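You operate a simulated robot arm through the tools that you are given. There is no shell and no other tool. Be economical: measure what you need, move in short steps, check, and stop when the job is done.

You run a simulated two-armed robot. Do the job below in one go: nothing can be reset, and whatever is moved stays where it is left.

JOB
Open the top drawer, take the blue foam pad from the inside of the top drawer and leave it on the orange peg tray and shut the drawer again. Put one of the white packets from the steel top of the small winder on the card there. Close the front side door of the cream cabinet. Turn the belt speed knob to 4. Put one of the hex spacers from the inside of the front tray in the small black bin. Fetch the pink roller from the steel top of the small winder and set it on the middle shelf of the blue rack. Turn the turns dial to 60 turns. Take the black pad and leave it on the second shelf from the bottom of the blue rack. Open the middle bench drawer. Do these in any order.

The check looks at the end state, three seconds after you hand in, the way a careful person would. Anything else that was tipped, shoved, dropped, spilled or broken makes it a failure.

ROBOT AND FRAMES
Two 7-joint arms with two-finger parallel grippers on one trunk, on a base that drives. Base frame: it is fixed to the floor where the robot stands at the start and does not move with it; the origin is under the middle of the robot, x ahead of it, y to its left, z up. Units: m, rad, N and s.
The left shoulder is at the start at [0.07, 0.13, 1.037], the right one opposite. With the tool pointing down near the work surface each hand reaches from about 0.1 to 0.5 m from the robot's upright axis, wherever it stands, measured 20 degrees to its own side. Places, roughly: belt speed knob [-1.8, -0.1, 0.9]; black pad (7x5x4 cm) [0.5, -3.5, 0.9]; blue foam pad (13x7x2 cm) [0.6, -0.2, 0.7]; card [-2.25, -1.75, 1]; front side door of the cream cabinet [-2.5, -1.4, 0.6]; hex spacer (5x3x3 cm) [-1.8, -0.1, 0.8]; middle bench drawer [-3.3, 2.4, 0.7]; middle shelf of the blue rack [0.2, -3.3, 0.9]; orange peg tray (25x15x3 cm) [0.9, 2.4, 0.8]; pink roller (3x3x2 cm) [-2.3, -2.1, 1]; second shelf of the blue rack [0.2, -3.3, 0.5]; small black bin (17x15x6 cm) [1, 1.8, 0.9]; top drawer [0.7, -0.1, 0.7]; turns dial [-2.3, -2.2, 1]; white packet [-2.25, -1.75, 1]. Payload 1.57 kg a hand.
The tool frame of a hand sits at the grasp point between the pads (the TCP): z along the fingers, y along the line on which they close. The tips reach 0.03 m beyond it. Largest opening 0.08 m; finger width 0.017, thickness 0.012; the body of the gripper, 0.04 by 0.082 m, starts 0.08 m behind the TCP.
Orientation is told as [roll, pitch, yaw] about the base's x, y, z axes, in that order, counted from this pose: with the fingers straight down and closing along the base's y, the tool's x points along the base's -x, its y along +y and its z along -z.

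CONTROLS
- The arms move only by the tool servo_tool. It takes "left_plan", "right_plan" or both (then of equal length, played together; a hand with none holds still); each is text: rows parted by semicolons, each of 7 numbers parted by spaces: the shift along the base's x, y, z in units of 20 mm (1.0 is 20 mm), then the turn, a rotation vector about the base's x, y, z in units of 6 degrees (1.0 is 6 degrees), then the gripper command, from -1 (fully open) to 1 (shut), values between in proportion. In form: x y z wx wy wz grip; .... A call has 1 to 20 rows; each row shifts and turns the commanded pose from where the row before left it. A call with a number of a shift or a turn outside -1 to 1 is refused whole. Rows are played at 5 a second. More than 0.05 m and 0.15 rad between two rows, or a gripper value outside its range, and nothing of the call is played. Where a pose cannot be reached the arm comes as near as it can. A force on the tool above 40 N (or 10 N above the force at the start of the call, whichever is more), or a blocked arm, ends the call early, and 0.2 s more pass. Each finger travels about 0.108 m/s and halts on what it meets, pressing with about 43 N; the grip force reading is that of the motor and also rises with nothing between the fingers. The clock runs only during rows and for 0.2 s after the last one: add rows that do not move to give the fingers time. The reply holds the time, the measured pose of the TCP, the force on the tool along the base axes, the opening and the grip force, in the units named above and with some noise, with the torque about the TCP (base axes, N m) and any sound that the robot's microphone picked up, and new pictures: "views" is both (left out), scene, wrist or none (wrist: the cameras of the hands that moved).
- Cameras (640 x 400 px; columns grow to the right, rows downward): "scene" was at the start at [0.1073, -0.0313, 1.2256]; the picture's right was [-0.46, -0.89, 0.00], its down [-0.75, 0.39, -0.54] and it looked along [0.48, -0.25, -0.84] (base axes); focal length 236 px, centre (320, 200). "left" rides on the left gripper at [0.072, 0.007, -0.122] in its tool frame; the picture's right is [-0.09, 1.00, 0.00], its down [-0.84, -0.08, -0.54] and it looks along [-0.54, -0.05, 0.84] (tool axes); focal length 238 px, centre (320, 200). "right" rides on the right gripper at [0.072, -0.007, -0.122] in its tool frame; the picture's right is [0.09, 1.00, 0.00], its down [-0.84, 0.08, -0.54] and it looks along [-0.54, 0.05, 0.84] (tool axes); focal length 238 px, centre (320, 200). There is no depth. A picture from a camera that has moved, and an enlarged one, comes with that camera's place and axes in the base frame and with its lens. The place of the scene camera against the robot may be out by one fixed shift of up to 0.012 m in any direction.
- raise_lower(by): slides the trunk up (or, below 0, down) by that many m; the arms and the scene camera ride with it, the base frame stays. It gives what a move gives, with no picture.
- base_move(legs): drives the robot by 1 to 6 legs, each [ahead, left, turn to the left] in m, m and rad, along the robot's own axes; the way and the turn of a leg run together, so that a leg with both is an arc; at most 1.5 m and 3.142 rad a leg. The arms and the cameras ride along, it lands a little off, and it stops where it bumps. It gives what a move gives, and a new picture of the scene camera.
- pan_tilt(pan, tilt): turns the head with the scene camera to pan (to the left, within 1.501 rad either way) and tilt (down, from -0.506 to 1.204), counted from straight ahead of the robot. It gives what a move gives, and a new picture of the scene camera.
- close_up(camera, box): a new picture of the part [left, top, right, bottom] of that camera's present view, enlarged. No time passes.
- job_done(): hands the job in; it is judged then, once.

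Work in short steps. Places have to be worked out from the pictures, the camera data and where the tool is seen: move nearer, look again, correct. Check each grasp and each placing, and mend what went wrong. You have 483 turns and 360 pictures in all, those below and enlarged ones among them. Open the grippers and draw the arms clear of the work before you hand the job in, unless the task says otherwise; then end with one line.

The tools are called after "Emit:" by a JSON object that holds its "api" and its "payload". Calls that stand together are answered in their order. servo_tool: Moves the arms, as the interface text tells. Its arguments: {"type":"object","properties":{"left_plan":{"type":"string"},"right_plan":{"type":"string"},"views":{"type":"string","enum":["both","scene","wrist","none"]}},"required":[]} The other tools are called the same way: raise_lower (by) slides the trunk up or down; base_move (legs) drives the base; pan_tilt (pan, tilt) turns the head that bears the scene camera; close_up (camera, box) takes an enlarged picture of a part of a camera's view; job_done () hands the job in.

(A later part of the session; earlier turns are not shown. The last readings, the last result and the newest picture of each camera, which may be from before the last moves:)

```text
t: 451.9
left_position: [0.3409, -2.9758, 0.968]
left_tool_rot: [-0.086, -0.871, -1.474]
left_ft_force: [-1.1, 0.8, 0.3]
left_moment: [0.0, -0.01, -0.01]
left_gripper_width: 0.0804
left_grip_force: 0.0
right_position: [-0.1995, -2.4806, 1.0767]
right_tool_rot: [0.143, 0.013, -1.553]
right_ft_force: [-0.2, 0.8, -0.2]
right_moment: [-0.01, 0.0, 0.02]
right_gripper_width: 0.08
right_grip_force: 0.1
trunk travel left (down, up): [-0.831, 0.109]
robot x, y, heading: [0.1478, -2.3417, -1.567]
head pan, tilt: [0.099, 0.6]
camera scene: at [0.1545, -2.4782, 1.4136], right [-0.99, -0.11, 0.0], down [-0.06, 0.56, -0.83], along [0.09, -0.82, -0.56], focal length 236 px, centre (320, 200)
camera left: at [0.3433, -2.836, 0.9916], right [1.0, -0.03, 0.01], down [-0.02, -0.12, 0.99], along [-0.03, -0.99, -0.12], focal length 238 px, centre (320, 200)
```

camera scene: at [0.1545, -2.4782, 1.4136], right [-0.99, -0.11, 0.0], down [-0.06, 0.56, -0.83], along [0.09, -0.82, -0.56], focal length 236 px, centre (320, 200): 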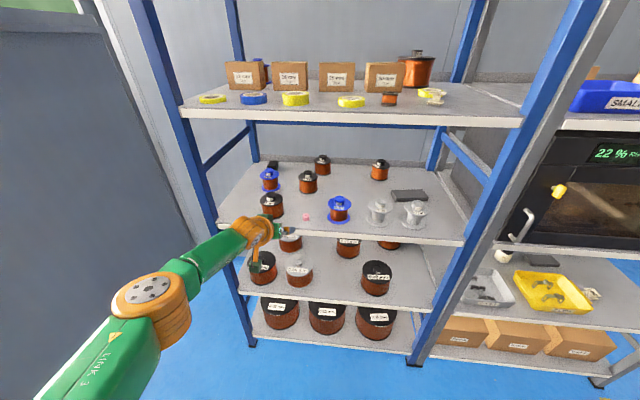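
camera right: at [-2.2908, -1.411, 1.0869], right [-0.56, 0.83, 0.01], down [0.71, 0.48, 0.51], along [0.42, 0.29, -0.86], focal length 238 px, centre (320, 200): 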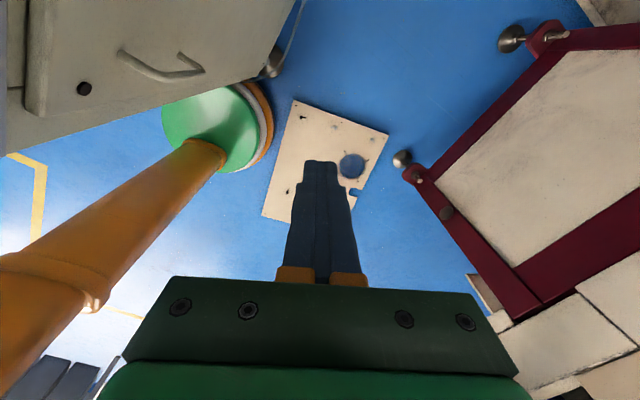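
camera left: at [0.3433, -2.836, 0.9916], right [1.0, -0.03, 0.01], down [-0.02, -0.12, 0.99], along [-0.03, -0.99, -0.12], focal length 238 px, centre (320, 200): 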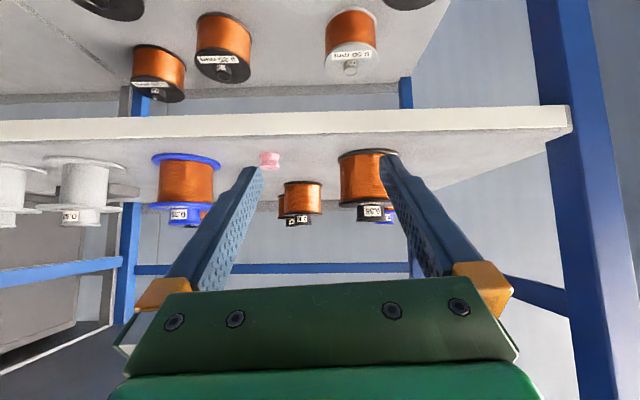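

Works with margin. To keep the elbow out of the rack I want more extension from farther back; I back off 0.2 and test the maximum.

Emit:
{"api": "base_move", "payload": {"legs": [[-0.2, 0, 0]]}}

Emit:
{"api": "servo_tool", "payload": {"left_plan": "0 -1 0 0 0 0 -1; 0 -1 0 0 0 0 -1; 0 -1 0 0 0 0 -1; 0 -1 0 0 0 0 -1; 0 -1 0 0 0 0 -1; 0 -1 0 0 0 0 -1; 0 -1 0 0 0 0 -1; 0 0 0 0 0 0 -1", "views": "scene"}}

```text
t: 453.5
left_position: [0.3402, -2.7781, 0.9669]
left_tool_rot: [-0.086, -0.869, -1.472]
left_ft_force: [-0.4, -0.2, -0.6]
left_moment: [-0.02, 0.03, -0.02]
left_gripper_width: 0.0799
left_grip_force: 0.1
right_position: [-0.201, -2.2863, 1.076]
right_tool_rot: [0.146, 0.017, -1.553]
right_ft_force: [-0.2, -0.1, -0.2]
right_moment: [0.03, -0.01, 0.01]
right_gripper_width: 0.08
right_grip_force: 0.0
trunk travel left (down, up): [-0.831, 0.109]
robot x, y, heading: [0.1497, -2.1447, -1.563]
head pan, tilt: [0.099, 0.6]
camera scene: at [0.1532, -2.2835, 1.4132], right [-0.99, -0.11, 0.0], down [-0.06, 0.56, -0.82], along [0.09, -0.82, -0.57], focal length 236 px, centre (320, 200)
```

scene: 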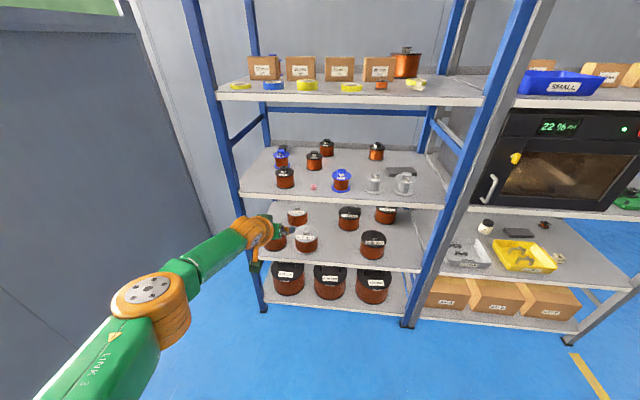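

```text
t: 455.3
left_position: [0.3423, -2.7835, 0.963]
left_tool_rot: [-0.087, -0.87, -1.473]
left_ft_force: [0.0, 0.4, -0.4]
left_moment: [0.03, 0.0, -0.02]
left_gripper_width: 0.0801
left_grip_force: 0.1
left hand out of reach, approached as far as the arm can: row 1, 2, 3, 4, 5, 6, 7
right_position: [-0.2007, -2.2843, 1.0762]
right_tool_rot: [0.145, 0.013, -1.552]
right_ft_force: [0.1, -0.4, 0.4]
right_moment: [0.01, 0.0, -0.01]
right_gripper_width: 0.0798
right_grip_force: 0.1
trunk travel left (down, up): [-0.831, 0.109]
robot x, y, heading: [0.1471, -2.1446, -1.559]
head pan, tilt: [0.099, 0.6]
camera scene: at [0.1531, -2.28, 1.4136], right [-0.99, -0.11, 0.0], down [-0.06, 0.56, -0.82], along [0.09, -0.82, -0.57], focal length 236 px, centre (320, 200)
```

scene: 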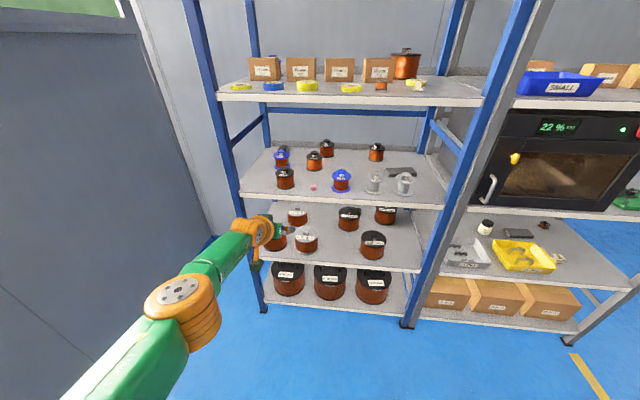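

The front approach is cramped by spools and the brace. The pad is only 0.1 m from the rack's open left side, so I'll approach from that side, facing roughly -x. I retract the left arm, turn, and drive to about (0.98, -2.3).

Emit:
{"api": "servo_tool", "payload": {"left_plan": "0 1 0 0 0 0 -1; 0 1 0 0 0 0 -1; 0 1 0 0 0 0 -1; 0 1 0 0 0 0 -1; 0 1 0 0 0 0 -1; 0 1 0 0 0 0 -1; 0 1 0 0 0 0 -1; 0 1 0 0 0 0 -1; 0 1 0 0 0 0 -1; 0 1 0 0 0 0 -1; 0 1 0 0 0 0 -1; 0 1 0 0 0 0 -1; 0 0 0 0 0 0 -1", "views": "none"}}

Emit:
{"api": "base_move", "payload": {"legs": [[0, 0, -1.32], [-0.76, 0.3, 0]]}}

Emit:
{"api": "pan_tilt", "payload": {"pan": 0.6, "tilt": 0.45}}

```text
t: 458.1
left_position: [0.3464, -2.5557, 0.9677]
left_tool_rot: [-0.084, -0.864, -1.474]
left_ft_force: [-0.3, 0.9, -0.6]
left_moment: [0.01, 0.0, 0.03]
left_gripper_width: 0.0799
left_grip_force: 0.1
left hand out of reach, approached as far as the arm can: row 12
right_position: [-0.2017, -2.2846, 1.077]
right_tool_rot: [0.144, 0.014, -1.551]
right_ft_force: [0.3, -0.3, -0.4]
right_moment: [0.01, -0.03, 0.0]
right_gripper_width: 0.08
right_grip_force: 0.1
trunk travel left (down, up): [-0.831, 0.109]
robot x, y, heading: [0.1494, -2.1462, -1.564]
head pan, tilt: [0.099, 0.6]
```

```text
t: 464.2
left_position: [0.2578, -2.4902, 0.9679]
left_tool_rot: [-0.091, -0.872, -2.783]
left_ft_force: [0.6, -1.3, 0.8]
left_moment: [0.01, 0.02, -0.01]
left_gripper_width: 0.0801
left_grip_force: 0.0
right_position: [0.3817, -1.8925, 1.0784]
right_tool_rot: [0.143, 0.008, -2.868]
right_ft_force: [0.3, 0.2, 0.3]
right_moment: [0.03, 0.09, -0.01]
right_gripper_width: 0.0801
right_grip_force: 0.0
trunk travel left (down, up): [-0.831, 0.109]
robot x, y, heading: [0.6009, -2.191, -2.875]
head pan, tilt: [0.099, 0.6]
stopped in leg 2: the robot was blocked; the commanded pose is now the measured one
camera scene: at [0.4726, -2.2376, 1.4142], right [-0.36, 0.93, 0.0], down [0.52, 0.2, -0.83], along [-0.77, -0.29, -0.56], focal length 236 px, centre (320, 200)
```

scene: 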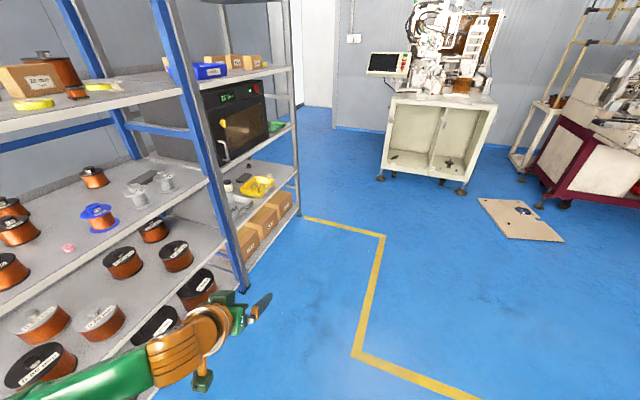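

```text
t: 465.1
left_position: [0.2523, -2.4896, 0.9676]
left_tool_rot: [-0.086, -0.867, -2.786]
left_ft_force: [0.6, -0.2, -0.1]
left_moment: [0.02, -0.01, -0.04]
left_gripper_width: 0.0799
left_grip_force: 0.1
right_position: [0.3771, -1.8912, 1.0762]
right_tool_rot: [0.145, 0.014, -2.866]
right_ft_force: [0.0, -0.4, 0.2]
right_moment: [-0.02, -0.01, 0.01]
right_gripper_width: 0.0799
right_grip_force: 0.1
trunk travel left (down, up): [-0.831, 0.109]
robot x, y, heading: [0.6007, -2.1913, -2.873]
head pan, tilt: [0.6, 0.45]
camera scene: at [0.4878, -2.2749, 1.427], right [-0.76, 0.65, 0.0], down [0.28, 0.33, -0.9], along [-0.58, -0.69, -0.44], focal length 236 px, centre (320, 200)
```

scene: 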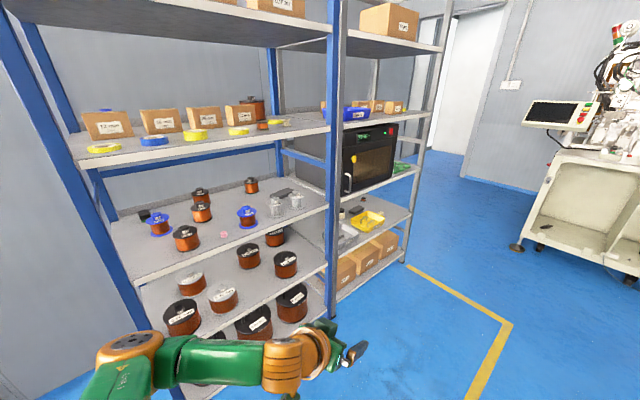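

Blocked by something behind. I move forward a little and turn to see what is there.

Emit:
{"api": "base_move", "payload": {"legs": [[0.25, 0, 0], [0, 0, 1.3]]}}

Emit:
{"api": "pan_tilt", "payload": {"pan": 1.3, "tilt": 0.5}}

```text
t: 470.2
left_position: [0.5629, -2.67, 0.9671]
left_tool_rot: [-0.089, -0.866, -1.467]
left_ft_force: [0.0, -0.2, 0.4]
left_moment: [-0.01, -0.01, 0.03]
left_gripper_width: 0.0799
left_grip_force: 0.1
right_position: [0.0127, -2.4005, 1.0762]
right_tool_rot: [0.144, 0.012, -1.55]
right_ft_force: [0.4, -0.3, -0.4]
right_moment: [-0.01, -0.01, -0.03]
right_gripper_width: 0.0798
right_grip_force: 0.0
trunk travel left (down, up): [-0.831, 0.109]
robot x, y, heading: [0.3621, -2.2586, -1.552]
head pan, tilt: [0.6, 0.45]
camera scene: at [0.409, -2.383, 1.4272], right [-0.82, -0.58, 0.0], down [-0.25, 0.36, -0.9], along [0.52, -0.74, -0.44], focal length 236 px, centre (320, 200)
```

scene: 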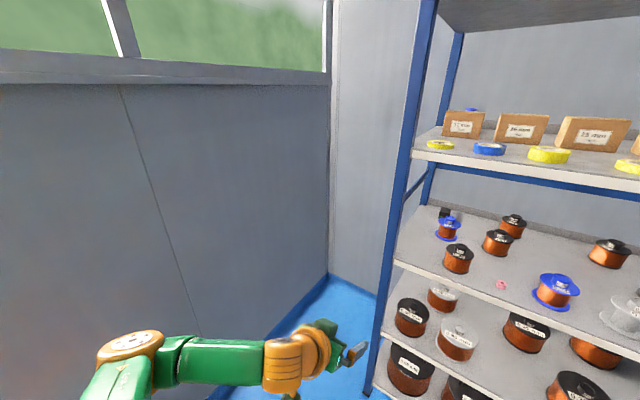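

```text
t: 471.2
left_position: [0.561, -2.6699, 0.9669]
left_tool_rot: [-0.088, -0.867, -1.466]
left_ft_force: [-0.3, 0.6, 0.1]
left_moment: [0.02, -0.01, 0.0]
left_gripper_width: 0.0798
left_grip_force: 0.0
right_position: [0.0117, -2.4005, 1.0777]
right_tool_rot: [0.144, 0.013, -1.549]
right_ft_force: [0.0, 0.1, 0.5]
right_moment: [0.02, 0.01, 0.01]
right_gripper_width: 0.0798
right_grip_force: 0.0
trunk travel left (down, up): [-0.831, 0.109]
robot x, y, heading: [0.3599, -2.2583, -1.558]
head pan, tilt: [1.3, 0.499]
camera scene: at [0.444, -2.3312, 1.4227], right [-0.25, -0.97, 0.0], down [-0.46, 0.12, -0.88], along [0.85, -0.22, -0.48], focal length 236 px, centre (320, 200)
```

scene: 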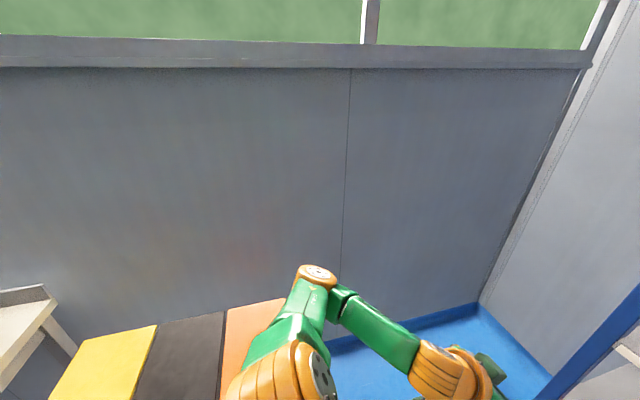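

There is a row of bins by the wall (my bump was at low speed; they look in place). I'll pass between them and the rack. First I retract the left hand close with less pitch.

Emit:
{"api": "servo_tool", "payload": {"left_plan": "0 0.9 0.2 0.95 0 0 -1; 0 0.9 0.2 0.95 0 0 -1; 0 0.9 0.2 0.95 0 0 -1; 0 0.9 0.2 0.95 0 0 -1; 0 0.9 0.2 0.95 0 0 -1; 0 0.9 0.2 0.95 0 0 -1; 0 0.5 0 0 0 0 -1; 0 0.5 0 0 0 0 -1; 0 0 0 0 0 0 -1", "views": "none"}}

Emit:
{"api": "base_move", "payload": {"legs": [[0, 0, -1.32]]}}

Emit:
{"api": "base_move", "payload": {"legs": [[0.093, 0.348, 0]]}}

```text
t: 473.2
left_position: [0.5622, -2.554, 0.9904]
left_tool_rot: [-0.027, -0.272, -1.501]
left_ft_force: [-0.4, -0.1, 0.4]
left_moment: [-0.01, 0.0, 0.03]
left_gripper_width: 0.08
left_grip_force: 0.0
left hand out of reach, approached as far as the arm can: row 8
right_position: [0.0112, -2.4009, 1.0759]
right_tool_rot: [0.144, 0.012, -1.547]
right_ft_force: [-0.6, -0.1, -0.7]
right_moment: [0.03, -0.01, 0.04]
right_gripper_width: 0.08
right_grip_force: 0.0
trunk travel left (down, up): [-0.831, 0.109]
robot x, y, heading: [0.3577, -2.2627, -1.554]
head pan, tilt: [1.3, 0.499]
```

```text
t: 476.9
left_position: [0.1217, -2.5259, 0.9913]
left_tool_rot: [-0.026, -0.27, -2.827]
left_ft_force: [0.7, 0.6, -0.5]
left_moment: [-0.03, 0.01, -0.02]
left_gripper_width: 0.0802
left_grip_force: 0.1
right_position: [0.137, -1.9555, 1.0773]
right_tool_rot: [0.146, 0.012, -2.873]
right_ft_force: [0.1, -0.2, 0.1]
right_moment: [0.01, 0.01, -0.01]
right_gripper_width: 0.08
right_grip_force: 0.1
trunk travel left (down, up): [-0.831, 0.109]
robot x, y, heading: [0.3567, -2.2575, -2.886]
head pan, tilt: [1.3, 0.499]
camera scene: at [0.306, -2.3619, 1.4227], right [-1.0, 0.01, 0.0], down [0.01, 0.48, -0.88], along [-0.01, -0.88, -0.48], focal length 236 px, centre (320, 200)
```

scene: 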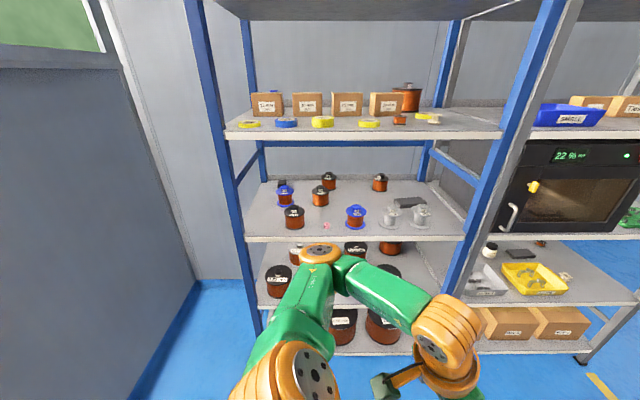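

```text
t: 479.2
left_position: [0.1203, -2.8843, 0.9916]
left_tool_rot: [-0.023, -0.272, -2.827]
left_ft_force: [0.8, 0.3, -0.2]
left_moment: [0.0, -0.03, 0.01]
left_gripper_width: 0.0799
left_grip_force: 0.0
right_position: [0.1358, -2.3116, 1.0755]
right_tool_rot: [0.147, 0.012, -2.874]
right_ft_force: [-0.1, 0.8, -0.9]
right_moment: [-0.02, 0.02, -0.03]
right_gripper_width: 0.0801
right_grip_force: 0.1
trunk travel left (down, up): [-0.831, 0.109]
robot x, y, heading: [0.3603, -2.6171, -2.883]
head pan, tilt: [1.3, 0.499]
camera scene: at [0.3047, -2.7177, 1.4228], right [-1.0, 0.01, 0.0], down [0.01, 0.48, -0.88], along [-0.01, -0.88, -0.48], focal length 236 px, centre (320, 200)
```

scene: 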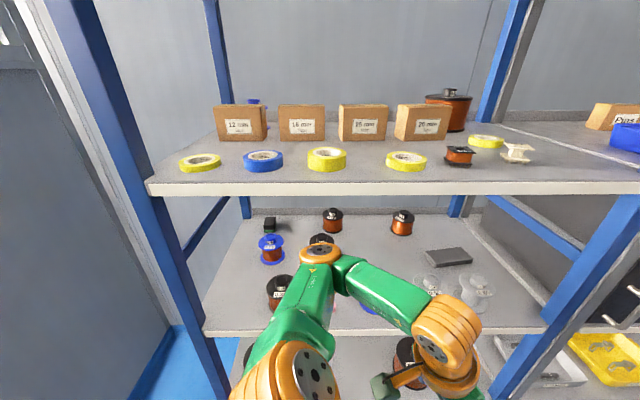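

The left elbow sticks far out, so the side corridor is risky. Better: front approach with the right arm (its elbow bows away from the left post), tool pitched ~52° and yawed 20° so it passes beside the blue spool. I back out the way I came and turn to face the rack.

Emit:
{"api": "base_move", "payload": {"legs": [[-0.093, -0.348, 0]]}}

Emit:
{"api": "base_move", "payload": {"legs": [[0, 0, 1.312]]}}

Emit:
{"api": "servo_tool", "payload": {"right_plan": "0.5 -0.8 0 -0.3 0 0 -1; 0.5 -0.8 0 -0.8 0 0 -1; 0.5 -0.8 0 -0.8 0 0 -1; 0.5 -0.8 0 -0.8 0 0 -1; 0.5 -0.8 0 -0.8 0 0 -1; 0 -0.8 0 -0.8 0 0 -1; 0 -0.8 0 -0.8 0 0 -1; 0 -0.8 0 -0.8 0 0 -1; 0 -0.8 0 -0.8 0 0 -1; 0 -0.8 0 -0.8 0 0 -1; 0 -0.8 0 -0.8 0 0 -1; 0 -0.8 0 -0.5 0 0 -1; 0 0 0 0 0 0 -1", "views": "both"}}

```text
t: 481.5
left_position: [0.1217, -2.5302, 0.9907]
left_tool_rot: [-0.027, -0.27, -2.828]
left_ft_force: [0.6, 0.8, 0.1]
left_moment: [0.01, 0.04, -0.01]
left_gripper_width: 0.0801
left_grip_force: 0.1
right_position: [0.138, -1.9595, 1.0772]
right_tool_rot: [0.145, 0.014, -2.873]
right_ft_force: [0.9, -0.4, 0.0]
right_moment: [0.02, -0.02, -0.01]
right_gripper_width: 0.0803
right_grip_force: 0.1
trunk travel left (down, up): [-0.831, 0.109]
robot x, y, heading: [0.3579, -2.2622, -2.881]
head pan, tilt: [1.3, 0.499]
camera scene: at [0.3063, -2.3666, 1.4225], right [-1.0, 0.01, 0.0], down [0.01, 0.48, -0.88], along [-0.01, -0.88, -0.48], focal length 236 px, centre (320, 200)
```

scene: 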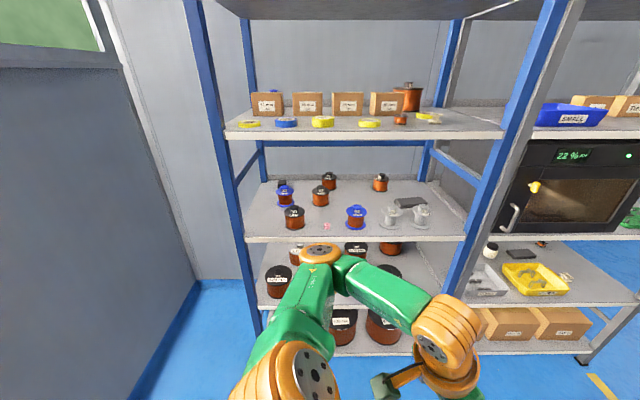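

```text
t: 485.1
left_position: [0.5536, -2.5625, 0.99]
left_tool_rot: [-0.025, -0.269, -1.528]
left_ft_force: [0.0, 0.9, -0.4]
left_moment: [0.0, 0.02, 0.03]
left_gripper_width: 0.0799
left_grip_force: 0.1
right_position: [0.0082, -2.3944, 1.0761]
right_tool_rot: [0.144, 0.01, -1.572]
right_ft_force: [-0.4, 0.8, 0.2]
right_moment: [0.01, -0.03, 0.03]
right_gripper_width: 0.0797
right_grip_force: 0.1
trunk travel left (down, up): [-0.831, 0.109]
robot x, y, heading: [0.36, -2.2613, -1.583]
head pan, tilt: [1.3, 0.499]
camera scene: at [0.4424, -2.3358, 1.4227], right [-0.28, -0.96, 0.0], down [-0.46, 0.13, -0.88], along [0.84, -0.24, -0.48], focal length 236 px, centre (320, 200)
```

scene: 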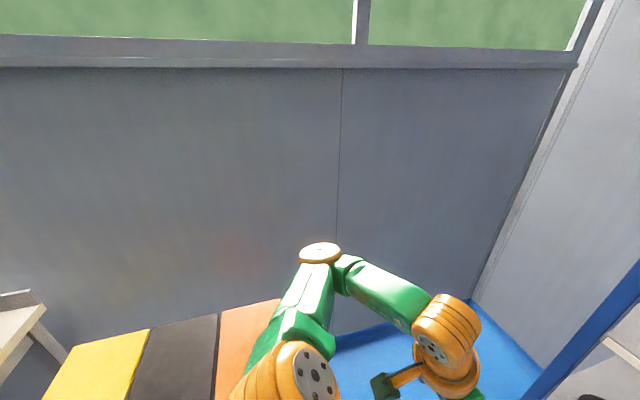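

```text
t: 487.9
left_position: [0.5547, -2.5622, 0.9911]
left_tool_rot: [-0.027, -0.27, -1.527]
left_ft_force: [0.4, -0.2, -0.6]
left_moment: [0.02, 0.02, 0.0]
left_gripper_width: 0.0801
left_grip_force: 0.0
right_position: [0.0586, -2.5868, 1.0767]
right_tool_rot: [0.148, -0.907, -1.573]
right_ft_force: [-0.2, -0.1, -0.3]
right_moment: [0.01, 0.0, 0.0]
right_gripper_width: 0.0799
right_grip_force: 0.0
trunk travel left (down, up): [-0.831, 0.109]
robot x, y, heading: [0.3583, -2.2639, -1.579]
head pan, tilt: [1.3, 0.499]
camera scene: at [0.4426, -2.3356, 1.4227], right [-0.28, -0.96, 0.0], down [-0.46, 0.13, -0.88], along [0.84, -0.24, -0.48], focal length 236 px, centre (320, 200)
camera right: at [0.0343, -2.4462, 1.0941], right [0.99, 0.17, 0.02], down [0.0, -0.08, 1.0], along [0.17, -0.98, -0.08], focal length 238 px, centre (320, 200)
```

scene: 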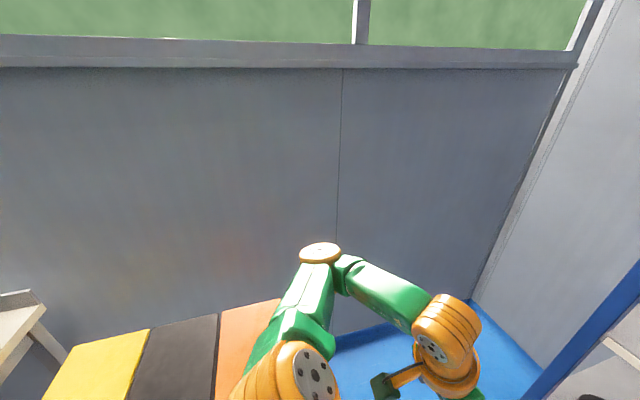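
right: 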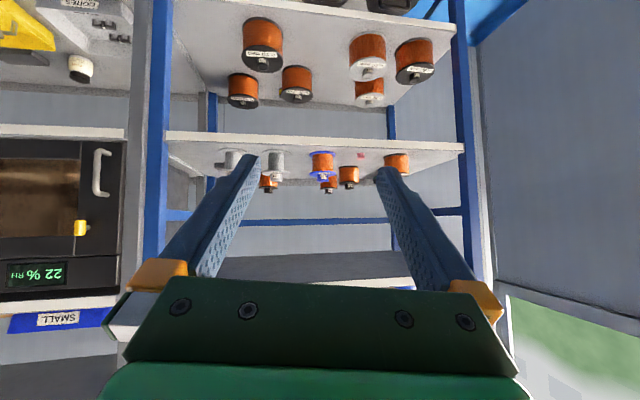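

Pitch set. I remove the residual roll, yaw the tool ~30° toward -x, and extend the arm to test the reach needed.

Emit:
{"api": "servo_tool", "payload": {"right_plan": "0 0 0 -0.16 0.85 0.66 -1; 0.35 -0.98 0.1 0 0 -1 -1; 0.35 -0.98 0.1 0 0 -1 -1; 0.35 -0.98 0.1 0 0 -1 -1; 0.35 -0.98 0.1 0 0 -1 -1; 0.35 -0.98 0.1 0 0 -1 -1; 0.35 -0.98 0.1 0 0 0 -1; 0.35 -0.98 0.1 0 0 0 -1; 0.35 -0.98 0.1 0 0 0 -1; 0.35 -0.98 0.1 0 0 0 -1; 0.35 -0.98 0.1 0 0 0 -1; 0.35 -0.98 0.1 0 0 0 -1; 0.35 -0.98 0 0 0 0 -1; 0.35 -0.98 0 0 0 0 -1; 0.35 -0.98 0 0 0 0 -1; 0.35 -0.98 0 0 0 0 -1; 0 0 0 0 0 0 -1", "views": "none"}}

Emit:
{"api": "pan_tilt", "payload": {"pan": 0.0, "tilt": 0.6}}

```text
t: 491.5
left_position: [0.554, -2.5632, 0.9898]
left_tool_rot: [-0.025, -0.271, -1.528]
left_ft_force: [1.0, -0.4, -0.4]
left_moment: [0.0, 0.01, -0.01]
left_gripper_width: 0.0799
left_grip_force: 0.0
right_position: [0.159, -2.8842, 1.1004]
right_tool_rot: [0.0, -0.918, -1.91]
right_ft_force: [0.2, 0.2, 0.2]
right_moment: [0.02, 0.02, 0.0]
right_gripper_width: 0.0799
right_grip_force: 0.1
right hand out of reach, approached as far as the arm can: row 2
trunk travel left (down, up): [-0.831, 0.109]
robot x, y, heading: [0.3676, -2.2653, -1.579]
head pan, tilt: [1.3, 0.499]
```

```text
t: 493.0
left_position: [0.5546, -2.5625, 0.9919]
left_tool_rot: [-0.028, -0.271, -1.527]
left_ft_force: [0.7, 0.8, -0.5]
left_moment: [0.02, -0.01, 0.0]
left_gripper_width: 0.0801
left_grip_force: 0.0
right_position: [0.1597, -2.8845, 1.0988]
right_tool_rot: [0.002, -0.918, -1.911]
right_ft_force: [-0.5, 0.0, 0.6]
right_moment: [0.02, 0.0, -0.03]
right_gripper_width: 0.0802
right_grip_force: 0.0
trunk travel left (down, up): [-0.831, 0.109]
robot x, y, heading: [0.3615, -2.2621, -1.583]
head pan, tilt: [0.0, 0.6]
camera scene: at [0.3544, -2.3992, 1.4136], right [-1.0, 0.01, 0.0], down [0.01, 0.56, -0.82], along [-0.01, -0.82, -0.57], focal length 236 px, centre (320, 200)
```

scene: 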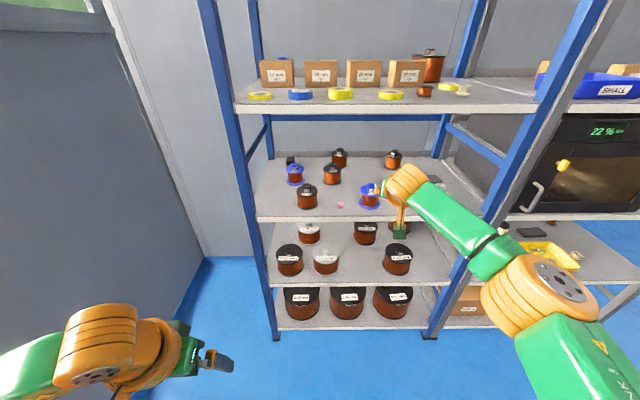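

The pose works at 0.62 m reach. Spool tops are at ~0.98 and the upper shelf's underside at ~1.23, so I will enter at TCP z ≈ 1.015 with closed fingers. First I retract the hand, drive to (0.40, -2.62), then to (0.69, -2.62), with the trunk 0.06 lower.

Emit:
{"api": "servo_tool", "payload": {"right_plan": "0 1 0 0 0 0 1; 0 1 0 0 0 0 1; 0 1 0 0 0 0 1; 0 1 0 0 0 0 1; 0 1 0 0 0 0 1; 0 1 0 0 0 0 1; 0 1 0 0 0 0 1; 0 1 0 0 0 0 1; 0 1 0 0 0 0 1; 0 1 0 0 0 0 1; 0 1 0 0 0 0 1; 0 1 0 0 0 0 1; 0 0 0 0 0 0 1", "views": "none"}}

Emit:
{"api": "raise_lower", "payload": {"by": -0.06}}

Emit:
{"api": "base_move", "payload": {"legs": [[0.36, 0.04, 0.012]]}}

```text
t: 495.8
left_position: [0.555, -2.562, 0.9915]
left_tool_rot: [-0.028, -0.27, -1.528]
left_ft_force: [-0.9, -0.2, -0.1]
left_moment: [-0.01, -0.01, 0.0]
left_gripper_width: 0.0801
left_grip_force: 0.1
right_position: [0.1609, -2.6518, 1.1006]
right_tool_rot: [-0.001, -0.916, -1.911]
right_ft_force: [-0.3, -0.8, 0.7]
right_moment: [0.0, 0.03, -0.01]
right_gripper_width: 0.0
right_grip_force: 21.3
right hand out of reach, approached as far as the arm can: row 12
trunk travel left (down, up): [-0.831, 0.109]
robot x, y, heading: [0.3611, -2.2616, -1.591]
head pan, tilt: [0.0, 0.6]
```

```text
t: 496.8
left_position: [0.5551, -2.5622, 0.9303]
left_tool_rot: [-0.028, -0.271, -1.528]
left_ft_force: [-0.4, -0.5, 0.4]
left_moment: [0.0, 0.0, -0.01]
left_gripper_width: 0.08
left_grip_force: 0.1
right_position: [0.1613, -2.652, 1.0396]
right_tool_rot: [-0.003, -0.916, -1.911]
right_ft_force: [-0.1, -0.3, -0.8]
right_moment: [0.03, -0.01, -0.01]
right_gripper_width: 0.0001
right_grip_force: 21.7
trunk travel left (down, up): [-0.771, 0.169]
robot x, y, heading: [0.3606, -2.2583, -1.582]
head pan, tilt: [0.0, 0.6]
```

```text
t: 499.1
left_position: [0.5951, -2.9179, 0.9307]
left_tool_rot: [-0.024, -0.272, -1.518]
left_ft_force: [-1.0, -0.3, -1.0]
left_moment: [-0.03, -0.01, 0.0]
left_gripper_width: 0.08
left_grip_force: 0.0
right_position: [0.203, -3.0115, 1.0415]
right_tool_rot: [0.0, -0.917, -1.903]
right_ft_force: [0.0, 0.1, -0.6]
right_moment: [0.02, -0.03, 0.01]
right_gripper_width: 0.0001
right_grip_force: 21.6
trunk travel left (down, up): [-0.771, 0.169]
robot x, y, heading: [0.3981, -2.621, -1.57]
head pan, tilt: [0.0, 0.6]
camera scene: at [0.3935, -2.7566, 1.3537], right [-1.0, 0.0, 0.0], down [0.0, 0.56, -0.83], along [0.0, -0.83, -0.56], focal length 236 px, centre (320, 200)
```

scene: 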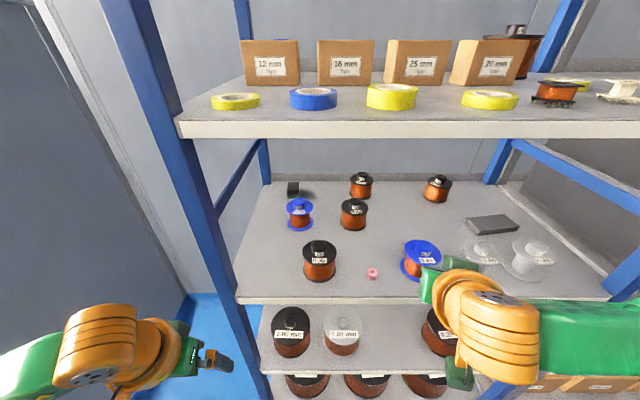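

Emit:
{"api": "base_move", "payload": {"legs": [[0, 0.29, 0]]}}

Emit:
{"api": "servo_tool", "payload": {"right_plan": "0 0 -0.6 0 0 0 1; 0 0 -0.6 0 0 0 1; 0 0 0 0 0 0 1", "views": "wrist"}}

Emit:
{"api": "close_up", "payload": {"camera": "scene", "box": [280, 120, 480, 260]}}

```text
t: 501.1
left_position: [0.8867, -2.9207, 0.9305]
left_tool_rot: [-0.025, -0.271, -1.519]
left_ft_force: [0.3, 0.2, -0.5]
left_moment: [0.01, 0.01, 0.0]
left_gripper_width: 0.0801
left_grip_force: 0.1
right_position: [0.494, -3.0123, 1.0412]
right_tool_rot: [0.001, -0.916, -1.905]
right_ft_force: [0.2, 0.5, -0.2]
right_moment: [0.0, 0.01, 0.0]
right_gripper_width: 0.0
right_grip_force: 21.3
trunk travel left (down, up): [-0.771, 0.169]
robot x, y, heading: [0.6902, -2.6208, -1.573]
head pan, tilt: [0.0, 0.6]
camera scene: at [0.6848, -2.7585, 1.3536], right [-1.0, 0.0, 0.0], down [0.0, 0.57, -0.82], along [0.0, -0.82, -0.57], focal length 236 px, centre (320, 200)
```

scene: 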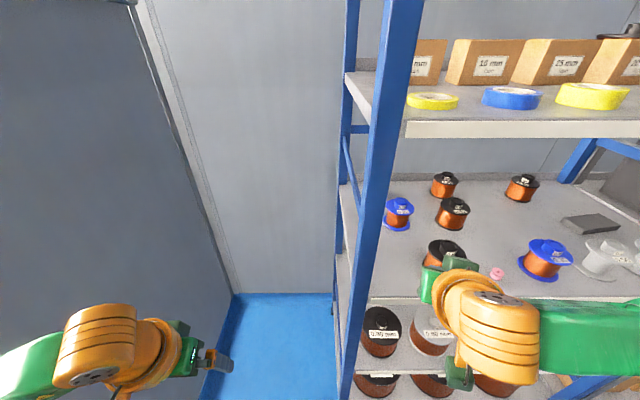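

```text
t: 501.9
left_position: [0.8885, -2.921, 0.9316]
left_tool_rot: [-0.028, -0.272, -1.52]
left_ft_force: [0.3, 0.0, -0.7]
left_moment: [0.05, -0.01, -0.07]
left_gripper_width: 0.0802
left_grip_force: 0.0
right_position: [0.4964, -3.0152, 1.0158]
right_tool_rot: [-0.002, -0.917, -1.902]
right_ft_force: [-0.1, 0.3, -0.4]
right_moment: [0.01, 0.01, -0.03]
right_gripper_width: 0.0
right_grip_force: 21.2
right hand out of reach, approached as far as the arm can: row 2
trunk travel left (down, up): [-0.771, 0.169]
robot x, y, heading: [0.692, -2.6216, -1.571]
head pan, tilt: [0.0, 0.6]
camera right: at [0.5354, -2.8795, 1.0349], right [0.96, -0.27, -0.07], down [0.05, -0.1, 0.99], along [-0.28, -0.96, -0.08], focal length 238 px, centre (320, 200)
```

right: 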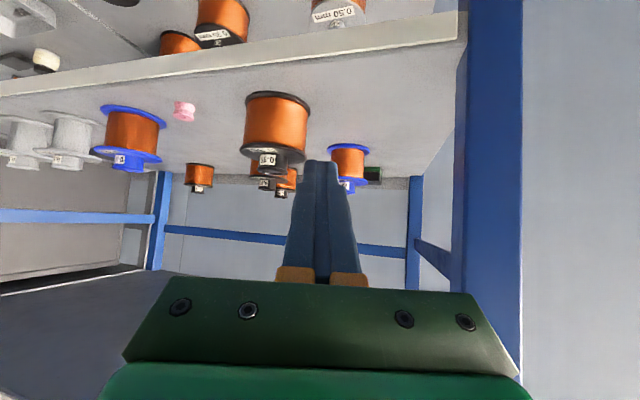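

```text
2.86 times, centred on (380, 190) of scene
camera zoom: at [0.687, -2.7584, 1.3536], right [-1.0, 0.0, 0.0], down [0.0, 0.56, -0.83], along [0.0, -0.83, -0.56], focal length 675 px, centre (149, 229)
```

zoom: 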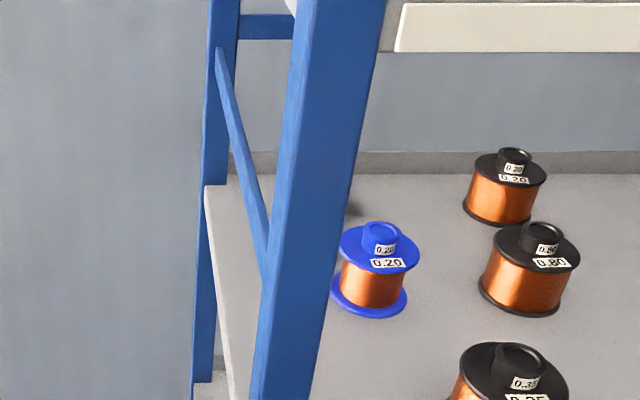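

I line up at x = 0.455 (so the wrist clears the left post) and z ≈ 1.025, then extend into the rack above the spools.

Emit:
{"api": "servo_tool", "payload": {"right_plan": "-0.7 0 0.25 0 0 0 1; -0.7 0 0.25 0 0 0 1; -0.7 0 0 0 0 0 1; 0 -0.8 0 0 0 0 1; 0 -0.8 0 0 0 0 1; 0 -0.8 0 0 0 0 1; 0 -0.8 0 0 0 0 1; 0 -0.8 0 0 0 0 1; 0 -0.8 0 0 0 0 1; 0 -0.8 0 0 0 0 1; 0 0 0 0 0 0 1", "views": "both"}}

```text
t: 504.4
left_position: [0.8882, -2.9203, 0.93]
left_tool_rot: [-0.028, -0.271, -1.52]
left_ft_force: [-1.0, -0.7, 0.4]
left_moment: [-0.02, 0.01, -0.03]
left_gripper_width: 0.08
left_grip_force: 0.1
right_position: [0.4534, -3.131, 1.0279]
right_tool_rot: [-0.001, -0.916, -1.905]
right_ft_force: [-0.1, -0.2, 0.3]
right_moment: [-0.02, -0.01, 0.02]
right_gripper_width: 0.0
right_grip_force: 21.4
right hand out of reach, approached as far as the arm can: row 2
trunk travel left (down, up): [-0.771, 0.169]
robot x, y, heading: [0.6928, -2.6219, -1.579]
head pan, tilt: [0.0, 0.6]
camera scene: at [0.6865, -2.7583, 1.3536], right [-1.0, 0.0, 0.0], down [0.0, 0.56, -0.83], along [0.0, -0.83, -0.56], focal length 236 px, centre (320, 200)
camera right: at [0.4931, -2.995, 1.0456], right [0.96, -0.27, -0.07], down [0.05, -0.1, 0.99], along [-0.28, -0.96, -0.08], focal length 238 px, centre (320, 200)
```

scene: 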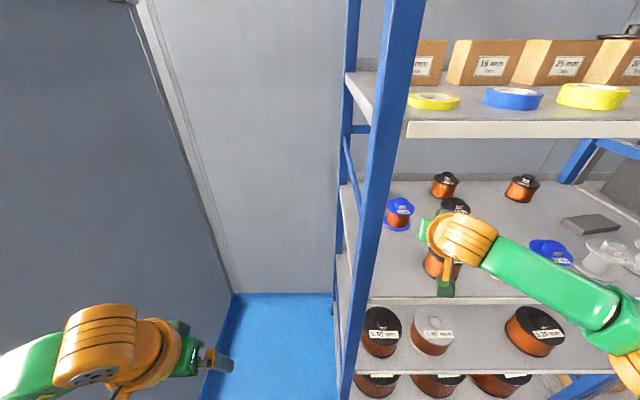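
right: 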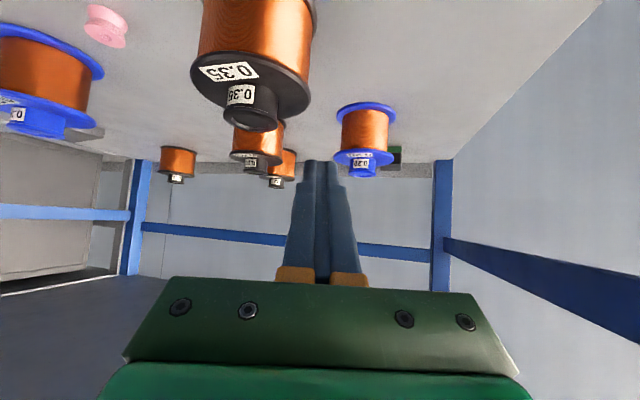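

Emit:
{"api": "servo_tool", "payload": {"right_plan": "0 -0.8 0 0 0 0 1; 0 -0.8 0 0 0 0 1; 0 -0.8 0 0 0 0 1; 0 -0.8 0 0 0 0 1; 0 -0.8 0 0 0 0 1; 0 -0.8 0 0 0 0 1; 0 -0.8 0 0 0 0 1; 0 0 0 0 0 0 1", "views": "both"}}

```text
t: 506.1
left_position: [0.8885, -2.9199, 0.931]
left_tool_rot: [-0.028, -0.271, -1.522]
left_ft_force: [0.1, -0.4, -0.7]
left_moment: [0.02, 0.02, 0.01]
left_gripper_width: 0.0799
left_grip_force: 0.1
right_position: [0.4536, -3.2438, 1.0276]
right_tool_rot: [-0.001, -0.918, -1.904]
right_ft_force: [0.1, -0.3, -0.5]
right_moment: [-0.03, 0.04, -0.01]
right_gripper_width: 0.0
right_grip_force: 21.0
trunk travel left (down, up): [-0.771, 0.169]
robot x, y, heading: [0.6903, -2.6184, -1.576]
head pan, tilt: [0.0, 0.6]
camera scene: at [0.6864, -2.7583, 1.3536], right [-1.0, 0.0, 0.0], down [0.0, 0.56, -0.83], along [0.0, -0.83, -0.56], focal length 236 px, centre (320, 200)
camera right: at [0.4934, -3.1072, 1.0455], right [0.96, -0.27, -0.07], down [0.05, -0.1, 0.99], along [-0.28, -0.96, -0.08], focal length 238 px, centre (320, 200)
```

scene: 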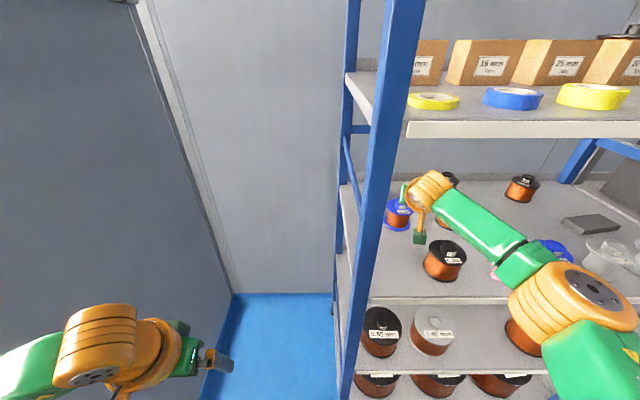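
right: 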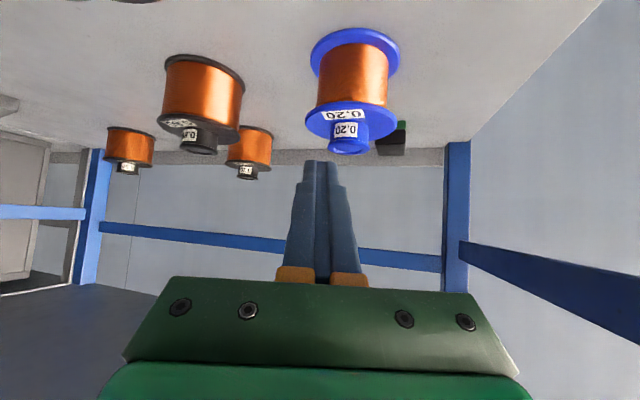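

Clear so far. Drive the base 8 cm ahead.

Emit:
{"api": "base_move", "payload": {"legs": [[0.08, 0, 0]]}}

Emit:
{"api": "servo_tool", "payload": {"right_plan": "0 0 0 0 0 0 1", "views": "wrist"}}

```text
t: 507.2
left_position: [0.8885, -2.9971, 0.9318]
left_tool_rot: [-0.028, -0.274, -1.52]
left_ft_force: [0.9, 0.4, 0.0]
left_moment: [-0.01, -0.02, 0.0]
left_gripper_width: 0.08
left_grip_force: 0.0
right_position: [0.4537, -3.3207, 1.0288]
right_tool_rot: [0.0, -0.918, -1.907]
right_ft_force: [0.4, -0.3, -0.5]
right_moment: [0.01, -0.02, 0.02]
right_gripper_width: 0.0001
right_grip_force: 21.4
trunk travel left (down, up): [-0.771, 0.169]
robot x, y, heading: [0.6902, -2.7, -1.573]
head pan, tilt: [0.0, 0.6]
camera scene: at [0.6864, -2.8351, 1.354], right [-1.0, 0.0, 0.0], down [0.0, 0.56, -0.83], along [0.0, -0.83, -0.56], focal length 236 px, centre (320, 200)
```

scene: 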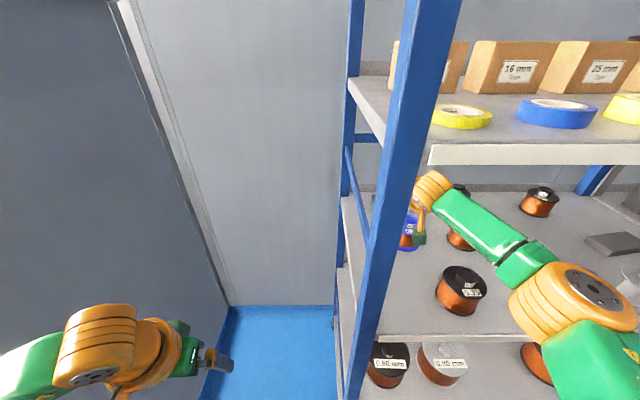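

```text
t: 507.6
left_position: [0.8878, -2.9988, 0.9312]
left_tool_rot: [-0.028, -0.27, -1.519]
left_ft_force: [0.7, -0.2, 0.1]
left_moment: [0.02, -0.01, -0.04]
left_gripper_width: 0.08
left_grip_force: 0.0
right_position: [0.4534, -3.3224, 1.0278]
right_tool_rot: [-0.001, -0.919, -1.904]
right_ft_force: [-0.5, 0.3, -0.3]
right_moment: [-0.02, -0.01, 0.01]
right_gripper_width: 0.0001
right_grip_force: 21.5
trunk travel left (down, up): [-0.771, 0.169]
robot x, y, heading: [0.6898, -2.7018, -1.569]
head pan, tilt: [0.0, 0.6]
camera right: at [0.4931, -3.1869, 1.0459], right [0.96, -0.27, -0.07], down [0.05, -0.1, 0.99], along [-0.28, -0.96, -0.08], focal length 238 px, centre (320, 200)
```

right: 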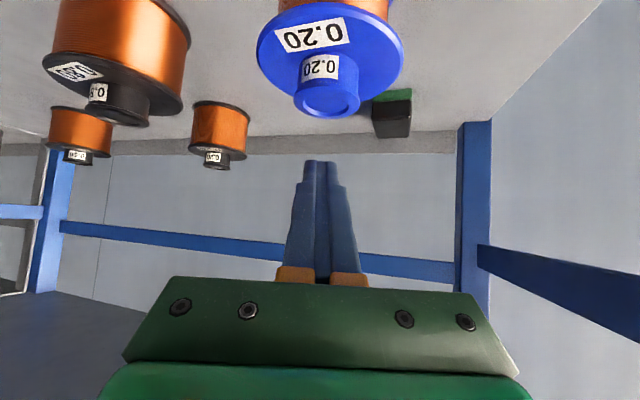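

Pad refined from this view: x 0.470–0.513, front face y ≈ -3.464, top z ≈ 0.946. I shift to x = 0.491, reduce the yaw to 14°, then drive ahead 0.12.

Emit:
{"api": "servo_tool", "payload": {"right_plan": "0.65 0 0 0 0 0.45 1; 0.65 0 0 0 0 0.4 1; 0.55 0 0 0 0 0 1; 0 0 0 0 0 0 1", "views": "none"}}

Emit:
{"api": "base_move", "payload": {"legs": [[0.12, 0, 0]]}}

Emit:
{"api": "servo_tool", "payload": {"right_plan": "0 0 0 0 0 0 1; 0 0 0 0 0 0 -1; 0 0 0 0 0 0 -1", "views": "both"}}

```text
t: 508.6
left_position: [0.8879, -3.0005, 0.9313]
left_tool_rot: [-0.026, -0.27, -1.52]
left_ft_force: [-0.1, -0.7, 0.2]
left_moment: [-0.03, 0.0, 0.03]
left_gripper_width: 0.0799
left_grip_force: 0.1
right_position: [0.4897, -3.3227, 1.027]
right_tool_rot: [0.0, -0.916, -1.815]
right_ft_force: [-0.3, 0.5, 0.1]
right_moment: [0.0, -0.03, 0.02]
right_gripper_width: 0.0
right_grip_force: 21.1
trunk travel left (down, up): [-0.771, 0.169]
robot x, y, heading: [0.6902, -2.6988, -1.573]
head pan, tilt: [0.0, 0.6]
```

```text
t: 509.9
left_position: [0.8882, -3.1192, 0.932]
left_tool_rot: [-0.028, -0.271, -1.52]
left_ft_force: [1.0, 0.5, 0.0]
left_moment: [0.02, 0.02, -0.02]
left_gripper_width: 0.08
left_grip_force: 0.1
right_position: [0.491, -3.4418, 1.0289]
right_tool_rot: [0.0, -0.919, -1.817]
right_ft_force: [0.7, -0.3, 0.0]
right_moment: [0.0, 0.01, 0.0]
right_gripper_width: 0.0
right_grip_force: 20.9
trunk travel left (down, up): [-0.771, 0.169]
robot x, y, heading: [0.6937, -2.8228, -1.578]
head pan, tilt: [0.0, 0.6]
camera scene: at [0.686, -2.9561, 1.3539], right [-1.0, 0.0, 0.0], down [0.0, 0.56, -0.83], along [0.0, -0.83, -0.56], focal length 236 px, centre (320, 200)
```

scene: 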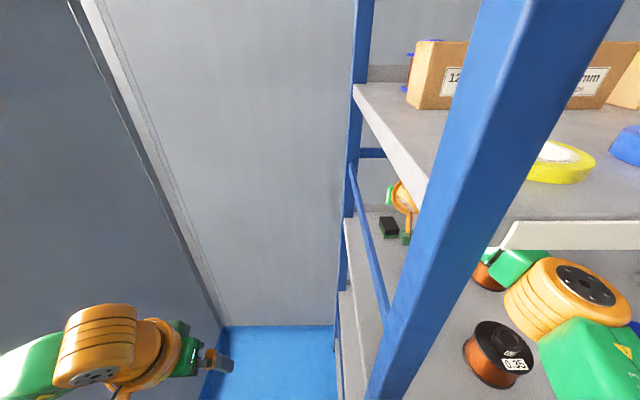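

```text
t: 510.6
left_position: [0.8875, -3.1222, 0.9302]
left_tool_rot: [-0.028, -0.27, -1.52]
left_ft_force: [0.1, -0.8, -0.1]
left_moment: [-0.02, -0.01, -0.01]
left_gripper_width: 0.0801
left_grip_force: 0.1
right_position: [0.4908, -3.4445, 1.0269]
right_tool_rot: [-0.002, -0.914, -1.816]
right_ft_force: [-0.3, 0.3, 1.0]
right_moment: [0.0, -0.01, 0.01]
right_gripper_width: 0.0801
right_grip_force: 0.0
trunk travel left (down, up): [-0.771, 0.169]
robot x, y, heading: [0.6931, -2.8208, -1.575]
head pan, tilt: [0.0, 0.6]
camera scene: at [0.6859, -2.9592, 1.3535], right [-1.0, 0.0, 0.0], down [0.0, 0.57, -0.82], along [0.0, -0.82, -0.57], focal length 236 px, centre (320, 200)
camera right: at [0.5173, -3.3048, 1.0452], right [0.98, -0.19, -0.07], down [0.06, -0.1, 0.99], along [-0.19, -0.98, -0.08], focal length 238 px, centre (320, 200)
```

scene: 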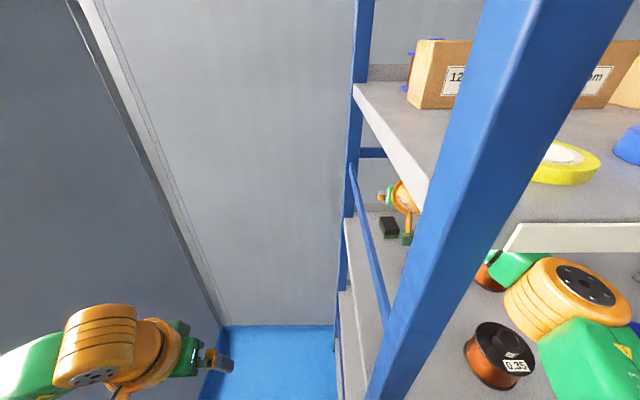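
right: 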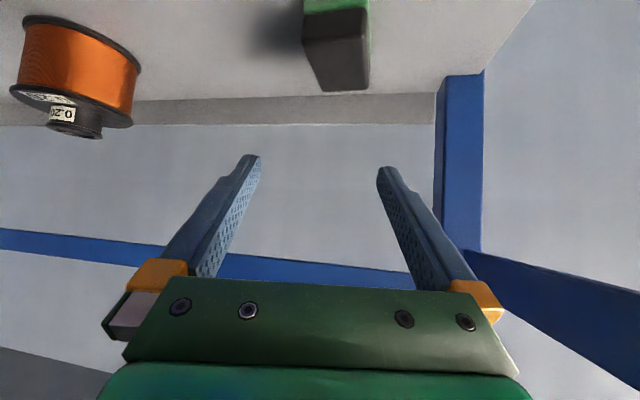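

Everything is inside with clearance. Pad from this view: centre ≈ [0.492, -3.473], top ≈ 0.935. I go 2 cm deeper and lower stepwise to z ≈ 0.96 first.

Emit:
{"api": "servo_tool", "payload": {"right_plan": "0.05 -0.6 -0.3 0 0 0 -1; 0 -0.5 -0.7 0 0 0 -1; 0 0 -0.8 0 0 0 -1; 0 0 -0.8 0 0 0 -1; 0 0 -0.7 0 0 0 -1; 0 0 0 0 0 0 -1", "views": "both"}}

```text
t: 512.0
left_position: [0.8874, -3.1201, 0.9313]
left_tool_rot: [-0.029, -0.271, -1.521]
left_ft_force: [0.1, 0.2, -0.6]
left_moment: [0.01, 0.02, -0.02]
left_gripper_width: 0.0798
left_grip_force: 0.0
right_position: [0.4913, -3.4654, 0.9616]
right_tool_rot: [-0.001, -0.917, -1.815]
right_ft_force: [0.0, -0.4, 0.1]
right_moment: [0.03, 0.03, -0.01]
right_gripper_width: 0.0801
right_grip_force: 0.2
trunk travel left (down, up): [-0.771, 0.169]
robot x, y, heading: [0.6916, -2.8232, -1.57]
head pan, tilt: [0.0, 0.6]
camera scene: at [0.6859, -2.9585, 1.3536], right [-1.0, 0.0, 0.0], down [0.0, 0.56, -0.83], along [0.0, -0.83, -0.56], focal length 236 px, centre (320, 200)
camera right: at [0.518, -3.3259, 0.9793], right [0.98, -0.19, -0.07], down [0.06, -0.1, 0.99], along [-0.19, -0.98, -0.08], focal length 238 px, centre (320, 200)
```

scene: 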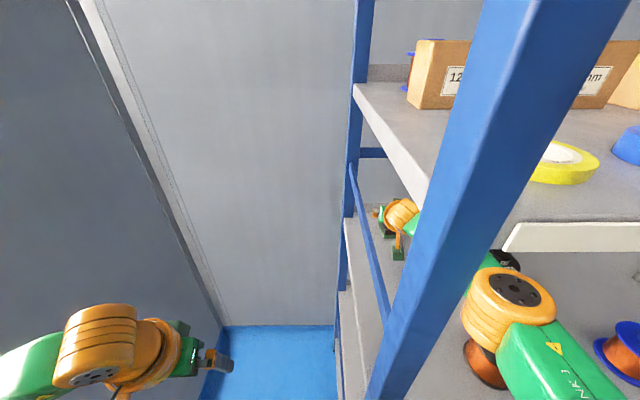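
right: 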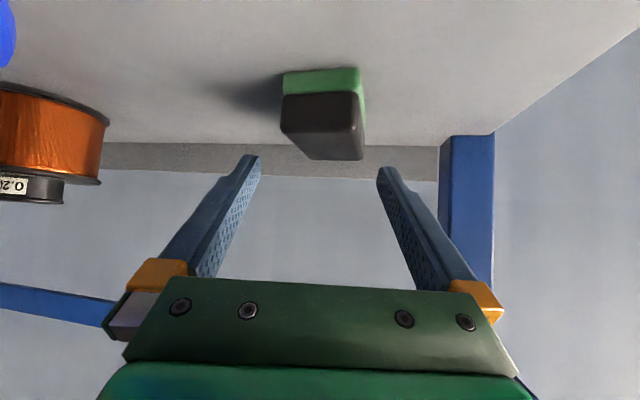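

Pad is centred between the fingers. Lower 3.5 cm more and close.

Emit:
{"api": "servo_tool", "payload": {"right_plan": "0 -0.1 -0.7 0 0 0 -1; 0 0 -0.6 0 0 0 -1; 0 0 -0.4 0 0 0 -1; 0 0 0 0 0 0 -1", "views": "wrist"}}

```text
t: 513.0
left_position: [0.8876, -3.1216, 0.9298]
left_tool_rot: [-0.027, -0.271, -1.521]
left_ft_force: [-0.2, 0.4, -0.1]
left_moment: [-0.01, -0.01, 0.0]
left_gripper_width: 0.0803
left_grip_force: 0.1
right_position: [0.4906, -3.4661, 0.927]
right_tool_rot: [-0.002, -0.917, -1.814]
right_ft_force: [0.6, -0.4, 0.3]
right_moment: [0.01, 0.02, 0.01]
right_gripper_width: 0.0797
right_grip_force: 0.0
trunk travel left (down, up): [-0.771, 0.169]
robot x, y, heading: [0.6906, -2.817, -1.577]
head pan, tilt: [0.0, 0.6]
camera right: at [0.5177, -3.327, 0.9451], right [0.98, -0.19, -0.07], down [0.06, -0.1, 0.99], along [-0.19, -0.98, -0.08], focal length 238 px, centre (320, 200)
```

right: 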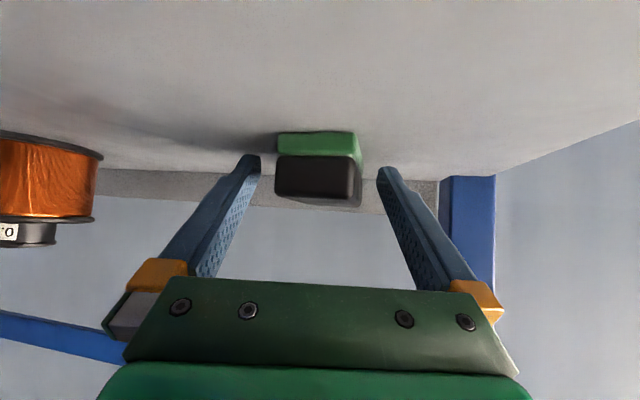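

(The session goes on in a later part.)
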